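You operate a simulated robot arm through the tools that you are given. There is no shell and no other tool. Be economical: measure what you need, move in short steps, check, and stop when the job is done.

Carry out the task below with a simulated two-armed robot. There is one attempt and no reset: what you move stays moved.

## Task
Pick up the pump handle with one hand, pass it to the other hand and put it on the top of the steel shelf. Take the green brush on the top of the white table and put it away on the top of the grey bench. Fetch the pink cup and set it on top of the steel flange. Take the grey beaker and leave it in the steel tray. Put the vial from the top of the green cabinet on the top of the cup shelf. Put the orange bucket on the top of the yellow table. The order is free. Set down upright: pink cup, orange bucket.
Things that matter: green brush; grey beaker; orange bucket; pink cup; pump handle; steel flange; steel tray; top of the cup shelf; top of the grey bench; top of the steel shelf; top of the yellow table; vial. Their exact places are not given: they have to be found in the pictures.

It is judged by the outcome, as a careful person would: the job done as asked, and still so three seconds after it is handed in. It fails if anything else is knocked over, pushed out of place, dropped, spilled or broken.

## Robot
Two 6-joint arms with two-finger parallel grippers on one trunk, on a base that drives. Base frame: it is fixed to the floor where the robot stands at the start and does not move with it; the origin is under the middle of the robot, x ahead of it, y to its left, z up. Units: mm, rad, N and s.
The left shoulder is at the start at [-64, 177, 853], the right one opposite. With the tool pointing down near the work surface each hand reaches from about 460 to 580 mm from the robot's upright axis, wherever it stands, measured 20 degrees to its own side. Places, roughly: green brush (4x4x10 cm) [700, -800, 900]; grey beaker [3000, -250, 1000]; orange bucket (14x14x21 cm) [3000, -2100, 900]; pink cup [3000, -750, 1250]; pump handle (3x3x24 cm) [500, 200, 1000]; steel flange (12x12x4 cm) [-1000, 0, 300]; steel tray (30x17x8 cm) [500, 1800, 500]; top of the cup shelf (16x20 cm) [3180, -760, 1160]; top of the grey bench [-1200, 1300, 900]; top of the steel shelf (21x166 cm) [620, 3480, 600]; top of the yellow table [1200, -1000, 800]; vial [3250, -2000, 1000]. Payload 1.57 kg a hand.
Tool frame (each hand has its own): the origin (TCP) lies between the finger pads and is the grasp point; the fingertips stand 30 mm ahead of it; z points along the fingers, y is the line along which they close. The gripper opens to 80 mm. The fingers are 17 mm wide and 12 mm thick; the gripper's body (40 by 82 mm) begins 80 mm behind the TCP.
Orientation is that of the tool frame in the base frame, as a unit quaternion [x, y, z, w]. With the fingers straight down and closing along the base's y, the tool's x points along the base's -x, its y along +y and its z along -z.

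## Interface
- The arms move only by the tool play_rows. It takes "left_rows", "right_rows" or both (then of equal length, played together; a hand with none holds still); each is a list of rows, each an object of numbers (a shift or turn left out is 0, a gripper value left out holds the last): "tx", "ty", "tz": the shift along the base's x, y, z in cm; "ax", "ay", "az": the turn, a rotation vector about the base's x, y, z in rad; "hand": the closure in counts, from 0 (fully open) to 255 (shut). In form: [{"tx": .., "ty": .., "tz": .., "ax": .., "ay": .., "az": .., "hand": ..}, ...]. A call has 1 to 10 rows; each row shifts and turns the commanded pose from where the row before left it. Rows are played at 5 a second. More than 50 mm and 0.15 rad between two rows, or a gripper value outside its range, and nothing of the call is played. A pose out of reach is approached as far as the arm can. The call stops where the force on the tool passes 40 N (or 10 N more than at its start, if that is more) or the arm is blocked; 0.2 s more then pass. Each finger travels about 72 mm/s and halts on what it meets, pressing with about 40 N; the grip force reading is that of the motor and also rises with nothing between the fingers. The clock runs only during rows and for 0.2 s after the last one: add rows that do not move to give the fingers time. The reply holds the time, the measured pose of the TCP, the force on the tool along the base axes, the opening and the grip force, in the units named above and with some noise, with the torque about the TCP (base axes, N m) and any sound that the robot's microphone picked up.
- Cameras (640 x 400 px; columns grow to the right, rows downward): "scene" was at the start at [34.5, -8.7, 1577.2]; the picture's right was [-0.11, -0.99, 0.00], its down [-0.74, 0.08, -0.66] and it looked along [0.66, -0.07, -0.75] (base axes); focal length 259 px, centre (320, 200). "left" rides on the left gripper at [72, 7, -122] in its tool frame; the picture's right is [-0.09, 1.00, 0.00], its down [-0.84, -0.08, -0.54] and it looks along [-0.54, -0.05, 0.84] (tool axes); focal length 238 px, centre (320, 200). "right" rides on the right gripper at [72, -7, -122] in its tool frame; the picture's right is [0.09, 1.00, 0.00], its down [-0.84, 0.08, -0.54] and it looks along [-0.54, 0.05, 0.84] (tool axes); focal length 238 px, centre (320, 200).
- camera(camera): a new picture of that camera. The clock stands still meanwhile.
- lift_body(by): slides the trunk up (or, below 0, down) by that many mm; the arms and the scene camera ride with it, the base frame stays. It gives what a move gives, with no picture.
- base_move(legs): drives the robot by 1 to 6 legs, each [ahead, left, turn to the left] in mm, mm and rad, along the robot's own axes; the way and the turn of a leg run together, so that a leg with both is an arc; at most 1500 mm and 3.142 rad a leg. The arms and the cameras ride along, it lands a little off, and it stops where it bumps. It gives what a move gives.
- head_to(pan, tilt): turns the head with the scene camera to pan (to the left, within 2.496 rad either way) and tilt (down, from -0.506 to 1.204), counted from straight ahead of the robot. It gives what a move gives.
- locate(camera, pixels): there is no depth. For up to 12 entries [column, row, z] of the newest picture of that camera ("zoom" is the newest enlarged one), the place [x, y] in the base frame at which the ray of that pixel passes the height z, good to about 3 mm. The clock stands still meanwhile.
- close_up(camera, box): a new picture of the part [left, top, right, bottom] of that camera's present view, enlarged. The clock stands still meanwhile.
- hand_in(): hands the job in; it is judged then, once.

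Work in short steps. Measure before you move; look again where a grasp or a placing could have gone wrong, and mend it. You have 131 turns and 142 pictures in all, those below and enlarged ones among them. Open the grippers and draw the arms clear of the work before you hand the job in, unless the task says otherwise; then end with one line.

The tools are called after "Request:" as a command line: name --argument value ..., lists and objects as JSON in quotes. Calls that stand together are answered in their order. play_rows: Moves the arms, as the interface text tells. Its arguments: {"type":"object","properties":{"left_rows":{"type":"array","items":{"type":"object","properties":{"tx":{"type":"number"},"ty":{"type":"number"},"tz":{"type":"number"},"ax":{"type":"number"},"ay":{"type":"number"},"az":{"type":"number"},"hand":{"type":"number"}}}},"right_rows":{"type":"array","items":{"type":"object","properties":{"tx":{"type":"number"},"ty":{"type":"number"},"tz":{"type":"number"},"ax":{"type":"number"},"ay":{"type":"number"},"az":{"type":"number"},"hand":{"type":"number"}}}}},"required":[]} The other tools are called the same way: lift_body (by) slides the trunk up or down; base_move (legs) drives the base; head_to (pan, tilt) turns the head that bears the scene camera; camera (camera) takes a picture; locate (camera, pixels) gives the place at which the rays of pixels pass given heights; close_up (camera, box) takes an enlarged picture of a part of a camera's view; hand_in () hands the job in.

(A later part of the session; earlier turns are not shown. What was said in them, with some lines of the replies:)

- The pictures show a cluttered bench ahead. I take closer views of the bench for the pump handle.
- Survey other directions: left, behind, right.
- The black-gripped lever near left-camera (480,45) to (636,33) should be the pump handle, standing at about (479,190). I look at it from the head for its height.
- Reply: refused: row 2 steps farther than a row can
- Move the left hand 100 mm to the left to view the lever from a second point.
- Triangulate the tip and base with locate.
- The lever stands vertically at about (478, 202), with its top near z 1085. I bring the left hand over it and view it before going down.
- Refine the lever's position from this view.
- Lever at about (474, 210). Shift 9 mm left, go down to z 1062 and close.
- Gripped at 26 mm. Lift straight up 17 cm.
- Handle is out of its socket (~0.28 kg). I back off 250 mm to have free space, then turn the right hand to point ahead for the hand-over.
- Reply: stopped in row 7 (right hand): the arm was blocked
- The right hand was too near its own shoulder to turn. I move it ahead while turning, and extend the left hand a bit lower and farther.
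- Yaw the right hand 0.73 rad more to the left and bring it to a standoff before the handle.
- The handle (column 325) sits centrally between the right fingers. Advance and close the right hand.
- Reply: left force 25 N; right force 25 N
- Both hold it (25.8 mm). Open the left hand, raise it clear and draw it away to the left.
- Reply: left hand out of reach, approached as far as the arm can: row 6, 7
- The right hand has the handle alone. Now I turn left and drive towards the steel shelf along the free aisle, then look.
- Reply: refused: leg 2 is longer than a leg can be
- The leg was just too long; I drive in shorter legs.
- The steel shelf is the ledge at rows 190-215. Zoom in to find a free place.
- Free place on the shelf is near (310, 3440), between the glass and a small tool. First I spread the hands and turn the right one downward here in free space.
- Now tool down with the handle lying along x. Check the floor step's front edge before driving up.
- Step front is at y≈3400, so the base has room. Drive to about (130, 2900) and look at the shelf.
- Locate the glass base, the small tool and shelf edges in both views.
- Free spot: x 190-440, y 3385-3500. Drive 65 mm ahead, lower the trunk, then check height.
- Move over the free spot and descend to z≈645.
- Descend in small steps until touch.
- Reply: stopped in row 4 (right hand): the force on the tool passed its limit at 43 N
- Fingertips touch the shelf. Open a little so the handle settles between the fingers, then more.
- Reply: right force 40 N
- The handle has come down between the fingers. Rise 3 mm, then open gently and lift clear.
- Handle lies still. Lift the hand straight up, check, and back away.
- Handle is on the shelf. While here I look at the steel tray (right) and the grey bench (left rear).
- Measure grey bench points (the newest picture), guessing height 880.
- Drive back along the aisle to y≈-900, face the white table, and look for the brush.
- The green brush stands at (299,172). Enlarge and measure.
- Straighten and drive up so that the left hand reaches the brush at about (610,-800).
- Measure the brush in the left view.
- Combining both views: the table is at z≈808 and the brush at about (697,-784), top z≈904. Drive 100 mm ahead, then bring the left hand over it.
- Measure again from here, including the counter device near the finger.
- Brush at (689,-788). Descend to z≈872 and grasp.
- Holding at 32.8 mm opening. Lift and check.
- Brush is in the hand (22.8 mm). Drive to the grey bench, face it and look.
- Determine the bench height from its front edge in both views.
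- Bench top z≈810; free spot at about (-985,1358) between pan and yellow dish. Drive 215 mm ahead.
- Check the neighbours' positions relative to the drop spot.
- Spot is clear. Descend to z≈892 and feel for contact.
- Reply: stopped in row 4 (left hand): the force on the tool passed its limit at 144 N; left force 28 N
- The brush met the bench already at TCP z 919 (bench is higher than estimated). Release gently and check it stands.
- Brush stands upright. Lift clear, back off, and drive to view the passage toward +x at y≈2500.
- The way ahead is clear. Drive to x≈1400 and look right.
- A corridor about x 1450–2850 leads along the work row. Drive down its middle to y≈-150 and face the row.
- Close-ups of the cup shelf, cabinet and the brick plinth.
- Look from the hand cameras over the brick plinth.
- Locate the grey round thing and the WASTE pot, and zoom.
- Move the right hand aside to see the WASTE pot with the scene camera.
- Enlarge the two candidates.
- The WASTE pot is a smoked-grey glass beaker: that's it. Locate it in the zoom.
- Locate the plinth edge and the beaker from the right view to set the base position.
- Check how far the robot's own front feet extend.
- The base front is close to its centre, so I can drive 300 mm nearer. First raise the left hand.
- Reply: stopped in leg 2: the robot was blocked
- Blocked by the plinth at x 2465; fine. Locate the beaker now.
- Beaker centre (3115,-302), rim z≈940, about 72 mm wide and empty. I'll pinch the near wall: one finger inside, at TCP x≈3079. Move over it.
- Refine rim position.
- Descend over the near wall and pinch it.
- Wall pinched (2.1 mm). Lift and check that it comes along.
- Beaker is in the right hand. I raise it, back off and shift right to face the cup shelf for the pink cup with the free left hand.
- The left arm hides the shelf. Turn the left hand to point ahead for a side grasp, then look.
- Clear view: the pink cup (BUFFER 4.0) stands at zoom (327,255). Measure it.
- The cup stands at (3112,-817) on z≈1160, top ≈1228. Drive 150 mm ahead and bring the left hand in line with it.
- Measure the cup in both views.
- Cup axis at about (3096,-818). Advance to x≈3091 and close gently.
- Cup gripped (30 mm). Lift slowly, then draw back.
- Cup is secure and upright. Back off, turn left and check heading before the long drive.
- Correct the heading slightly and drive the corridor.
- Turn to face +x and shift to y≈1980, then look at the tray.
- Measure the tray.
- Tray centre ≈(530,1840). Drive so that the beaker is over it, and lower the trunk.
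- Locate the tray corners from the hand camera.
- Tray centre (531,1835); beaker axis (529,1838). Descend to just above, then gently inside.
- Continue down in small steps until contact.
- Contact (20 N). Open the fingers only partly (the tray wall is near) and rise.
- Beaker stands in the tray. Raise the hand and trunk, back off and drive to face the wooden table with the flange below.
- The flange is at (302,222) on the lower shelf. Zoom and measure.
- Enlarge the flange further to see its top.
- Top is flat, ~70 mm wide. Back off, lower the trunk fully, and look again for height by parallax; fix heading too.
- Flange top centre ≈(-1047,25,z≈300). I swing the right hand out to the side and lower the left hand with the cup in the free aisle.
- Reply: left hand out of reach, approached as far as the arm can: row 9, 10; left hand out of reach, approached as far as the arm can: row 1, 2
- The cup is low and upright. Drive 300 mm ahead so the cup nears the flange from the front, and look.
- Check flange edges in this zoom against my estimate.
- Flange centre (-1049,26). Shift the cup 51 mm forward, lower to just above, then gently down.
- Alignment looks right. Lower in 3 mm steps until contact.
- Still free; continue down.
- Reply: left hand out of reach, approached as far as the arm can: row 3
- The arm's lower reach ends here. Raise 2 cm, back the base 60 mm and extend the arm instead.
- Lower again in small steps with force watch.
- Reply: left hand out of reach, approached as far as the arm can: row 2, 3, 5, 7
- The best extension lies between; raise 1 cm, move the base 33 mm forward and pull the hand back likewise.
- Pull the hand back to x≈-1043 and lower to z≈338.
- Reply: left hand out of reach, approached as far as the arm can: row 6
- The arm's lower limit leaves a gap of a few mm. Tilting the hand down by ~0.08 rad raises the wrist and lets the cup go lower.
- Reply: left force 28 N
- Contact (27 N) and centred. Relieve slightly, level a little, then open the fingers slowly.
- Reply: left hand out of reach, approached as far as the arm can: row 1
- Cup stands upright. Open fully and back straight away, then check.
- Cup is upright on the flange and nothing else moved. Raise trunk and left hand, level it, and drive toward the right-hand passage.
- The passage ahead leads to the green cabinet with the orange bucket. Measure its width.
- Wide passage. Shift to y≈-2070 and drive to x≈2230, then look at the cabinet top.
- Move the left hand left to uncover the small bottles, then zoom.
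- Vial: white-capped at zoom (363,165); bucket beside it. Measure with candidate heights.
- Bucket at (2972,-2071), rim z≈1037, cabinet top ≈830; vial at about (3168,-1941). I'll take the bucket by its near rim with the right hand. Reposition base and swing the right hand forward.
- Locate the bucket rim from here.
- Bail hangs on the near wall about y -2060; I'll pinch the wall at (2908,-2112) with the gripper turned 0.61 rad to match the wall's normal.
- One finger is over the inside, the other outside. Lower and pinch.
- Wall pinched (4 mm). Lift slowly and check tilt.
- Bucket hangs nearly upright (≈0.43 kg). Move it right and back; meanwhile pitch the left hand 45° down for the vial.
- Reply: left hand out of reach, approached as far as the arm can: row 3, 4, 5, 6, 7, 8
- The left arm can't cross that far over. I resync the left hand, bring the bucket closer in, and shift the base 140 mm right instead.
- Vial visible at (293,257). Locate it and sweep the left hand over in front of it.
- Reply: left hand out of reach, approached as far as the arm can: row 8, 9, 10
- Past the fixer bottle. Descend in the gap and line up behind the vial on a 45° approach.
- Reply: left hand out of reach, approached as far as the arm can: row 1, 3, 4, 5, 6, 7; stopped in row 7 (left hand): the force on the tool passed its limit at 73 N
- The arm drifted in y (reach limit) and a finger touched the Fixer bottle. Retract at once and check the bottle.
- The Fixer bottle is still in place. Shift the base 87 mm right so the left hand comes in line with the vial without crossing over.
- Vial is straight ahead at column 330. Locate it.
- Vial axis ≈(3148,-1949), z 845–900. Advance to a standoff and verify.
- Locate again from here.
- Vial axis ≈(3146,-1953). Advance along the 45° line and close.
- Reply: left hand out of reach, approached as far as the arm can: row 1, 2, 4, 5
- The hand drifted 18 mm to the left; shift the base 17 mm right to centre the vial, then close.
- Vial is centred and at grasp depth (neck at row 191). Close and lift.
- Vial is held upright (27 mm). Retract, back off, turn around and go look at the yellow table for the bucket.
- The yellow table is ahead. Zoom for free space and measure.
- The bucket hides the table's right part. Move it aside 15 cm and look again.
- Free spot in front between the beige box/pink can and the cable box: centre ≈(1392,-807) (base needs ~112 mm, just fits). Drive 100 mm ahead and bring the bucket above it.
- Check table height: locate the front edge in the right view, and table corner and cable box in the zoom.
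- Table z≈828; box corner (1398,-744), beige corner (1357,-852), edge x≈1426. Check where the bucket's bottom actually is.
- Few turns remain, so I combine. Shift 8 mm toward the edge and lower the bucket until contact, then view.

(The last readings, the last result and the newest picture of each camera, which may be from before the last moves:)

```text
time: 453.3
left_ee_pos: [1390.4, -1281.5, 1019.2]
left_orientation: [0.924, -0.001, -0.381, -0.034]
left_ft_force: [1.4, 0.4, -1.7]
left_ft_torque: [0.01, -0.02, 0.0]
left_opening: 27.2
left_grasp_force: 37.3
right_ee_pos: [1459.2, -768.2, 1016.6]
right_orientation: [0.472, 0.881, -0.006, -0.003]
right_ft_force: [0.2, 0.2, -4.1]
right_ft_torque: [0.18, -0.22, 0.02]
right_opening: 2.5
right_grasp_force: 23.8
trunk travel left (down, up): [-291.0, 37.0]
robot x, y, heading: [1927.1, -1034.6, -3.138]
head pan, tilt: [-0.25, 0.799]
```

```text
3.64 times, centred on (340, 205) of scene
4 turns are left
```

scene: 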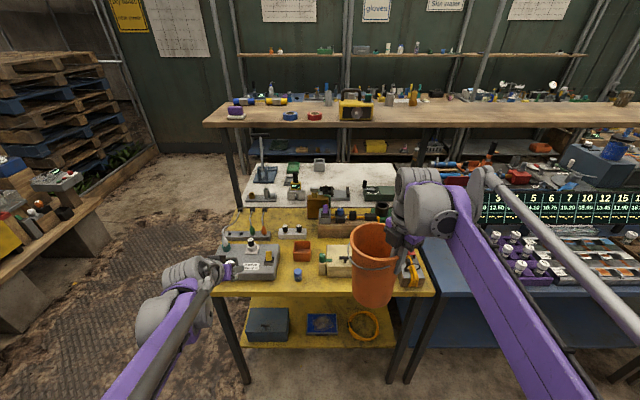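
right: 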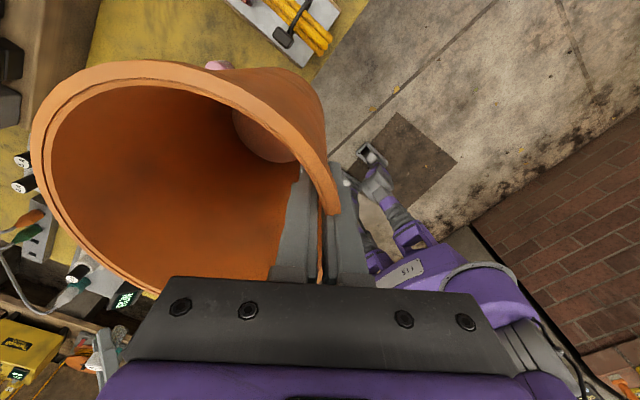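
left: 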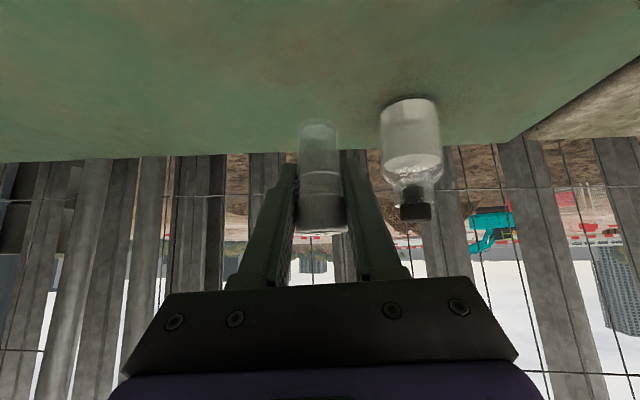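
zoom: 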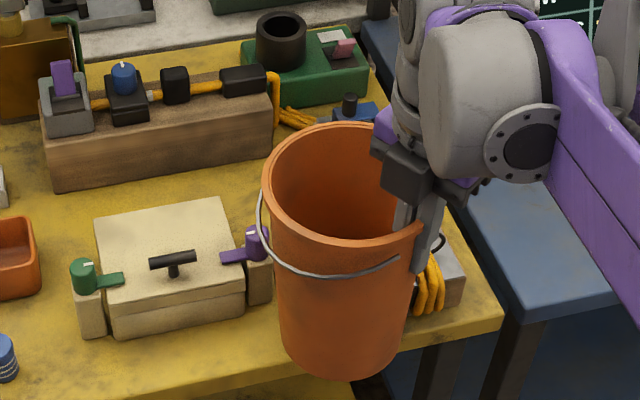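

No contact yet; bucket is well placed with slight overhang. Lower to contact, release, lift clear, view; then carry the vial to the cup shelf.

Request:
play_rows --right_rows '[{"tx": -0.5}, {"tz": -0.4}, {"tz": -0.4}, {"tz": -0.4}, {"tz": -0.4}, {"tz": -0.4}, {"tz": -0.4}, {"tz": -0.4}, {"tz": -0.4}, {}]'

Request:
play_rows --right_rows '[{"hand": 230}, {}, {"hand": 200}, {}, {"hand": 150}, {}, {"tz": 1}, {"tz": 3}, {"tz": 4}, {"tz": 4}]'

Request:
close_up --camera "scene" --box '[260, 150, 420, 260]'

Request:
lift_body --by 35

Request:
base_move --legs '[[-170, 0, 0], [0, 0, 1.569], [0, 0, 1.569]]'

Request:
play_rows --left_rows '[{"ty": 2.5, "tz": 4}, {"ty": 2.5, "tz": 4}, {"tz": 4}, {"tz": 4}, {"tz": 3.5}, {}]'

Request:
base_move --legs '[[330, 0, 0]]'

Request:
head_to --pan 0.3 --tilt 0.5

Request:
close_up --camera "scene" --box '[200, 100, 440, 280]'

Request:
camera --camera "left"

```text
time: 455.5
left_ee_pos: [1391.7, -1280.6, 1019.9]
left_orientation: [0.923, -0.001, -0.383, -0.034]
left_ft_force: [0.3, -0.3, -0.4]
left_ft_torque: [0.02, 0.01, 0.01]
left_opening: 27.1
left_grasp_force: 37.7
right_ee_pos: [1456.1, -764.7, 985.6]
right_orientation: [0.473, 0.881, -0.007, -0.004]
right_ft_force: [3.4, 4.7, 23.0]
right_ft_torque: [-0.8, 1.41, -0.07]
right_opening: 3.2
right_grasp_force: 24.4
trunk travel left (down, up): [-291.0, 37.0]
robot x, y, heading: [1927.6, -1031.2, 3.145]
head pan, tilt: [-0.25, 0.799]
```

```text
time: 457.7
left_ee_pos: [1390.1, -1281.7, 1019.0]
left_orientation: [0.923, -0.001, -0.382, -0.035]
left_ft_force: [-0.8, -1.4, 0.1]
left_ft_torque: [0.02, 0.03, 0.01]
left_opening: 27.0
left_grasp_force: 37.4
right_ee_pos: [1453.2, -765.7, 1104.6]
right_orientation: [0.473, 0.881, -0.007, -0.002]
right_ft_force: [-1.0, -0.5, 0.2]
right_ft_torque: [0.03, 0.04, 0.0]
right_opening: 33.0
right_grasp_force: 0.1
trunk travel left (down, up): [-291.0, 37.0]
robot x, y, heading: [1928.1, -1034.9, -3.141]
head pan, tilt: [-0.25, 0.799]
```

```text
3.64 times, centred on (340, 205) of scene
```

zoom: 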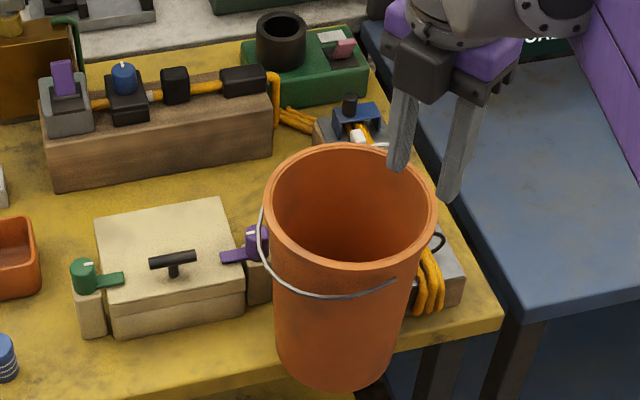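

```text
time: 458.5
left_ee_pos: [1389.9, -1280.2, 1054.2]
left_orientation: [0.923, -0.001, -0.383, -0.034]
left_ft_force: [-1.0, 0.8, -0.2]
left_ft_torque: [-0.02, 0.02, -0.02]
left_opening: 27.1
left_grasp_force: 37.3
right_ee_pos: [1454.7, -768.0, 1139.4]
right_orientation: [0.472, 0.882, -0.006, -0.003]
right_ft_force: [0.0, 1.1, -0.6]
right_ft_torque: [0.02, 0.0, -0.05]
right_opening: 32.9
right_grasp_force: 0.1
trunk travel left (down, up): [-326.0, 2.0]
robot x, y, heading: [1929.5, -1032.8, -3.143]
head pan, tilt: [-0.25, 0.799]
```

```text
time: 467.6
left_ee_pos: [2641.7, -788.4, 1053.9]
left_orientation: [0.005, 0.924, -0.036, 0.382]
left_ft_force: [-0.2, 0.9, 0.2]
left_ft_torque: [0.03, -0.01, 0.02]
left_opening: 26.8
left_grasp_force: 37.4
right_ee_pos: [2572.6, -1302.6, 1139.5]
right_orientation: [0.879, -0.477, 0.003, -0.007]
right_ft_force: [-0.1, -0.3, 0.3]
right_ft_torque: [-0.03, 0.0, 0.02]
right_opening: 33.3
right_grasp_force: 0.0
trunk travel left (down, up): [-326.0, 2.0]
robot x, y, heading: [2096.1, -1035.6, -0.014]
head pan, tilt: [-0.25, 0.799]
```

```text
time: 469.0
left_ee_pos: [2641.4, -740.5, 1249.8]
left_orientation: [0.005, 0.923, -0.036, 0.383]
left_ft_force: [0.0, -0.8, 0.0]
left_ft_torque: [0.01, -0.01, 0.01]
left_opening: 27.1
left_grasp_force: 37.5
right_ee_pos: [2573.4, -1302.2, 1138.8]
right_orientation: [0.878, -0.478, 0.002, -0.006]
right_ft_force: [0.3, -0.1, -0.6]
right_ft_torque: [0.03, 0.02, -0.01]
right_opening: 33.0
right_grasp_force: 0.0
trunk travel left (down, up): [-326.0, 2.0]
robot x, y, heading: [2099.4, -1035.4, -0.007]
head pan, tilt: [-0.25, 0.799]
```

```text
time: 471.2
left_ee_pos: [2967.1, -739.8, 1248.8]
left_orientation: [0.004, 0.924, -0.036, 0.382]
left_ft_force: [-0.2, -1.2, -0.4]
left_ft_torque: [0.0, -0.01, 0.01]
left_opening: 27.2
left_grasp_force: 37.2
right_ee_pos: [2900.4, -1303.4, 1138.2]
right_orientation: [0.88, -0.475, 0.003, -0.006]
right_ft_force: [-1.5, -0.3, 0.5]
right_ft_torque: [-0.02, 0.0, 0.0]
right_opening: 33.0
right_grasp_force: 0.0
trunk travel left (down, up): [-326.0, 2.0]
robot x, y, heading: [2431.6, -1036.2, -0.006]
head pan, tilt: [-0.25, 0.799]
```

```text
time: 472.1
left_ee_pos: [2967.8, -741.5, 1248.4]
left_orientation: [0.005, 0.924, -0.036, 0.381]
left_ft_force: [0.4, -1.2, 0.2]
left_ft_torque: [-0.02, 0.03, -0.01]
left_opening: 27.1
left_grasp_force: 37.9
right_ee_pos: [2900.5, -1303.5, 1139.1]
right_orientation: [0.879, -0.476, 0.002, -0.006]
right_ft_force: [0.7, -0.5, 1.2]
right_ft_torque: [-0.01, 0.02, 0.04]
right_opening: 33.2
right_grasp_force: 0.2
trunk travel left (down, up): [-326.0, 2.0]
robot x, y, heading: [2426.8, -1037.5, -0.008]
head pan, tilt: [0.3, 0.499]
```

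```text
2.22 times, centred on (320, 190) of scene
```

zoom: 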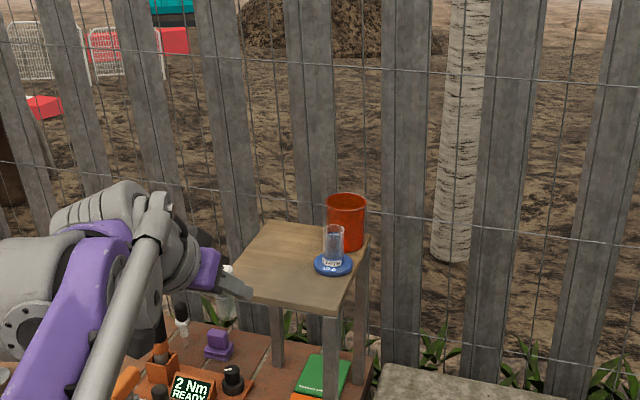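

```text
8 pictures are left
3 turns are left
```

left: 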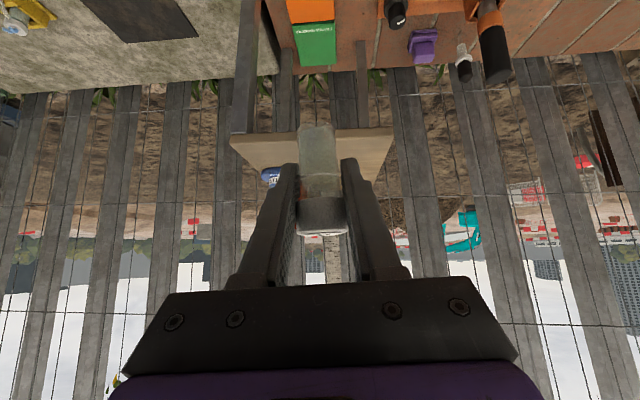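

Bucket stands on the yellow table. Vial is aligned with the shelf's free part; move in over it and lower until contact, then look.

Request:
base_move --legs '[[22, 0, 0]]'

Request:
play_rows --left_rows '[{"tx": 3}, {"tx": 3}, {"tx": 3}, {"tx": 2.8}, {}]'

Request:
play_rows --left_rows '[{"tz": -1}, {"tz": -0.8}, {"tz": -0.4}, {"tz": -0.4}, {"tz": -0.4}, {"tz": -0.4}, {"tz": -0.4}, {"tz": -0.4}, {"tz": -0.4}, {"tz": -0.4}]'

Request:
close_up --camera "scene" --box '[230, 130, 390, 250]'

Request:
camera --camera "left"

```text
time: 472.9
left_ee_pos: [2987.0, -742.5, 1249.5]
left_orientation: [0.004, 0.924, -0.036, 0.381]
left_ft_force: [-0.5, -0.1, -1.4]
left_ft_torque: [0.02, -0.02, -0.03]
left_opening: 27.3
left_grasp_force: 37.5
right_ee_pos: [2920.4, -1303.5, 1140.3]
right_orientation: [0.88, -0.476, 0.004, -0.007]
right_ft_force: [-0.6, 0.3, 0.4]
right_ft_torque: [0.02, -0.02, -0.01]
right_opening: 33.3
right_grasp_force: 0.0
trunk travel left (down, up): [-326.0, 2.0]
robot x, y, heading: [2446.8, -1037.2, -0.008]
head pan, tilt: [0.3, 0.499]
```

```text
time: 474.1
left_ee_pos: [3107.1, -740.5, 1250.6]
left_orientation: [0.004, 0.923, -0.036, 0.382]
left_ft_force: [0.5, 0.6, 0.4]
left_ft_torque: [-0.03, -0.02, 0.01]
left_opening: 27.2
left_grasp_force: 37.9
right_ee_pos: [2921.6, -1304.9, 1139.3]
right_orientation: [0.879, -0.476, 0.002, -0.006]
right_ft_force: [0.3, -0.8, -0.6]
right_ft_torque: [0.03, 0.0, 0.05]
right_opening: 32.9
right_grasp_force: 0.0
trunk travel left (down, up): [-326.0, 2.0]
robot x, y, heading: [2447.5, -1036.3, -0.006]
head pan, tilt: [0.3, 0.499]
```

```text
time: 476.3
left_ee_pos: [3105.4, -742.4, 1202.5]
left_orientation: [0.004, 0.923, -0.036, 0.383]
left_ft_force: [1.7, -3.6, 25.7]
left_ft_torque: [0.08, 0.04, 0.0]
left_opening: 26.6
left_grasp_force: 37.7
right_ee_pos: [2920.8, -1305.6, 1140.1]
right_orientation: [0.879, -0.477, 0.004, -0.007]
right_ft_force: [0.4, 0.2, 0.6]
right_ft_torque: [-0.03, -0.01, -0.03]
right_opening: 33.1
right_grasp_force: 0.1
trunk travel left (down, up): [-326.0, 2.0]
robot x, y, heading: [2447.6, -1032.5, -0.006]
head pan, tilt: [0.3, 0.499]
```

```text
3.33 times, centred on (310, 190) of scene
```

zoom: 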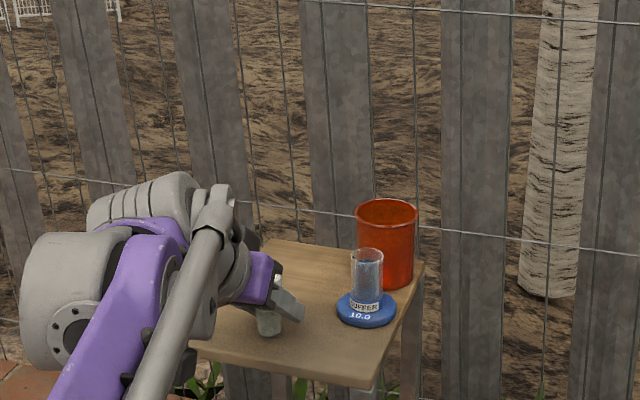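

```text
6 pictures are left
2 turns are left
```

left: 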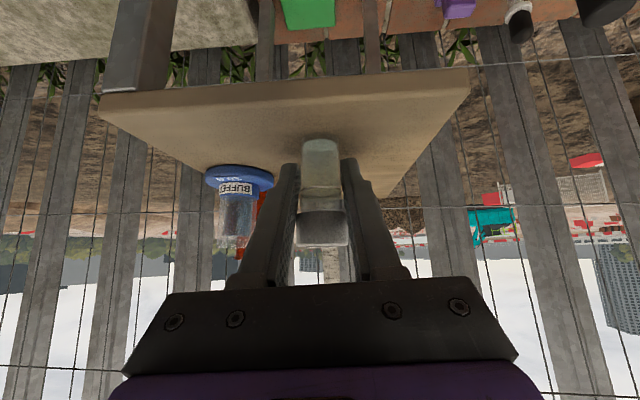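

Vial stands on the shelf (contact 26 N). Release, withdraw along the finger line, back away and check.

Request:
play_rows --left_rows '[{"tz": 0.1}, {"hand": 140}, {}, {"hand": 80}, {}, {"hand": 0}, {}, {"tx": -1.5, "tz": 1.5}, {"tx": -2, "tz": 2}, {"tx": -3, "tz": 2}]'

Request:
play_rows --left_rows '[{"tx": -3}, {"tx": -3}, {}]'

Request:
base_move --legs '[[-300, 0, 0]]'

Request:
close_up --camera "scene" --box '[200, 90, 440, 270]'

Request:
head_to --pan 2.49 --tilt 0.5

Request:
camera --camera "scene"

```text
time: 478.5
left_ee_pos: [3041.7, -741.7, 1253.9]
left_orientation: [0.005, 0.923, -0.036, 0.383]
left_ft_force: [-0.9, 0.3, -0.2]
left_ft_torque: [0.04, -0.04, -0.02]
left_opening: 80.0
left_grasp_force: 0.1
right_ee_pos: [2920.0, -1305.0, 1139.6]
right_orientation: [0.88, -0.475, 0.003, -0.007]
right_ft_force: [0.0, -0.6, 0.2]
right_ft_torque: [0.01, 0.0, -0.02]
right_opening: 32.9
right_grasp_force: 0.0
trunk travel left (down, up): [-326.0, 2.0]
robot x, y, heading: [2448.4, -1031.9, -0.005]
head pan, tilt: [0.3, 0.499]
```

```text
time: 479.3
left_ee_pos: [2983.6, -740.4, 1254.5]
left_orientation: [0.004, 0.924, -0.035, 0.381]
left_ft_force: [0.1, -0.1, -0.5]
left_ft_torque: [0.01, 0.02, 0.01]
left_opening: 79.9
left_grasp_force: 0.1
right_ee_pos: [2922.5, -1302.6, 1138.9]
right_orientation: [0.88, -0.476, 0.002, -0.006]
right_ft_force: [0.2, -0.6, 0.5]
right_ft_torque: [0.0, -0.04, 0.02]
right_opening: 32.8
right_grasp_force: 0.0
trunk travel left (down, up): [-326.0, 2.0]
robot x, y, heading: [2449.9, -1033.8, -0.007]
head pan, tilt: [0.3, 0.499]
```

```text
time: 481.4
left_ee_pos: [2683.5, -738.7, 1254.6]
left_orientation: [0.005, 0.923, -0.036, 0.382]
left_ft_force: [0.1, 0.0, 0.3]
left_ft_torque: [0.0, 0.03, 0.02]
left_opening: 80.1
left_grasp_force: 0.0
right_ee_pos: [2621.7, -1302.9, 1140.2]
right_orientation: [0.879, -0.476, 0.002, -0.006]
right_ft_force: [0.9, -0.5, 0.6]
right_ft_torque: [-0.02, -0.03, -0.01]
right_opening: 33.0
right_grasp_force: 0.1
trunk travel left (down, up): [-326.0, 2.0]
robot x, y, heading: [2144.9, -1032.4, -0.007]
head pan, tilt: [0.3, 0.499]
```

```text
2.22 times, centred on (320, 180) of scene
```

zoom: 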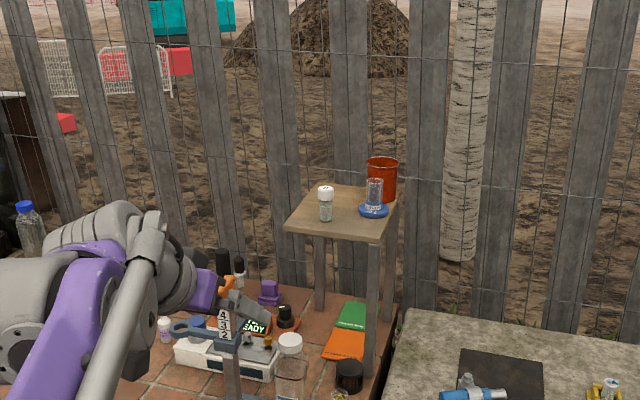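

```text
time: 483.4
left_ee_pos: [2682.8, -738.9, 1253.7]
left_orientation: [0.005, 0.923, -0.036, 0.382]
left_ft_force: [-0.5, 0.1, -0.1]
left_ft_torque: [-0.02, -0.02, -0.02]
left_opening: 80.0
left_grasp_force: 0.0
right_ee_pos: [2621.2, -1301.9, 1139.2]
right_orientation: [0.879, -0.477, 0.003, -0.007]
right_ft_force: [0.3, 0.6, -1.4]
right_ft_torque: [0.02, 0.03, -0.04]
right_opening: 33.0
right_grasp_force: 0.1
trunk travel left (down, up): [-326.0, 2.0]
robot x, y, heading: [2146.9, -1029.7, -0.006]
head pan, tilt: [2.491, 0.499]
```

```text
4 pictures are left
1 turns are left
```

scene: 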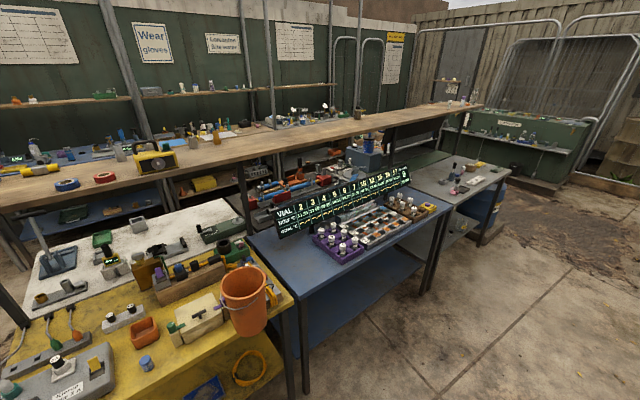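

The vial stands upright on the cup shelf and the bucket stands upright on the yellow table. The hands are empty and clear, so I open the right gripper fully and hand in.

Request:
play_rows --right_rows '[{"hand": 0}, {}, {}]'

Request:
hand_in

```text
time: 484.2
left_ee_pos: [2684.3, -739.7, 1254.1]
left_orientation: [0.005, 0.923, -0.036, 0.382]
left_ft_force: [0.3, 0.0, 0.3]
left_ft_torque: [0.0, 0.0, 0.03]
left_opening: 79.9
left_grasp_force: 0.1
right_ee_pos: [2620.9, -1303.3, 1138.5]
right_orientation: [0.879, -0.477, 0.004, -0.006]
right_ft_force: [0.0, 0.3, -0.5]
right_ft_torque: [0.0, -0.02, 0.03]
right_opening: 79.8
right_grasp_force: 0.0
trunk travel left (down, up): [-326.0, 2.0]
robot x, y, heading: [2146.6, -1033.5, -0.009]
head pan, tilt: [2.491, 0.499]
```

```text
The job is handed in.
```

All six items are in their places and the job is handed in; the bucket overhangs the yellow table's front edge by roughly 35 mm, and a finger touched the Fixer bottle on the green cabinet (73 N) without visibly moving it.
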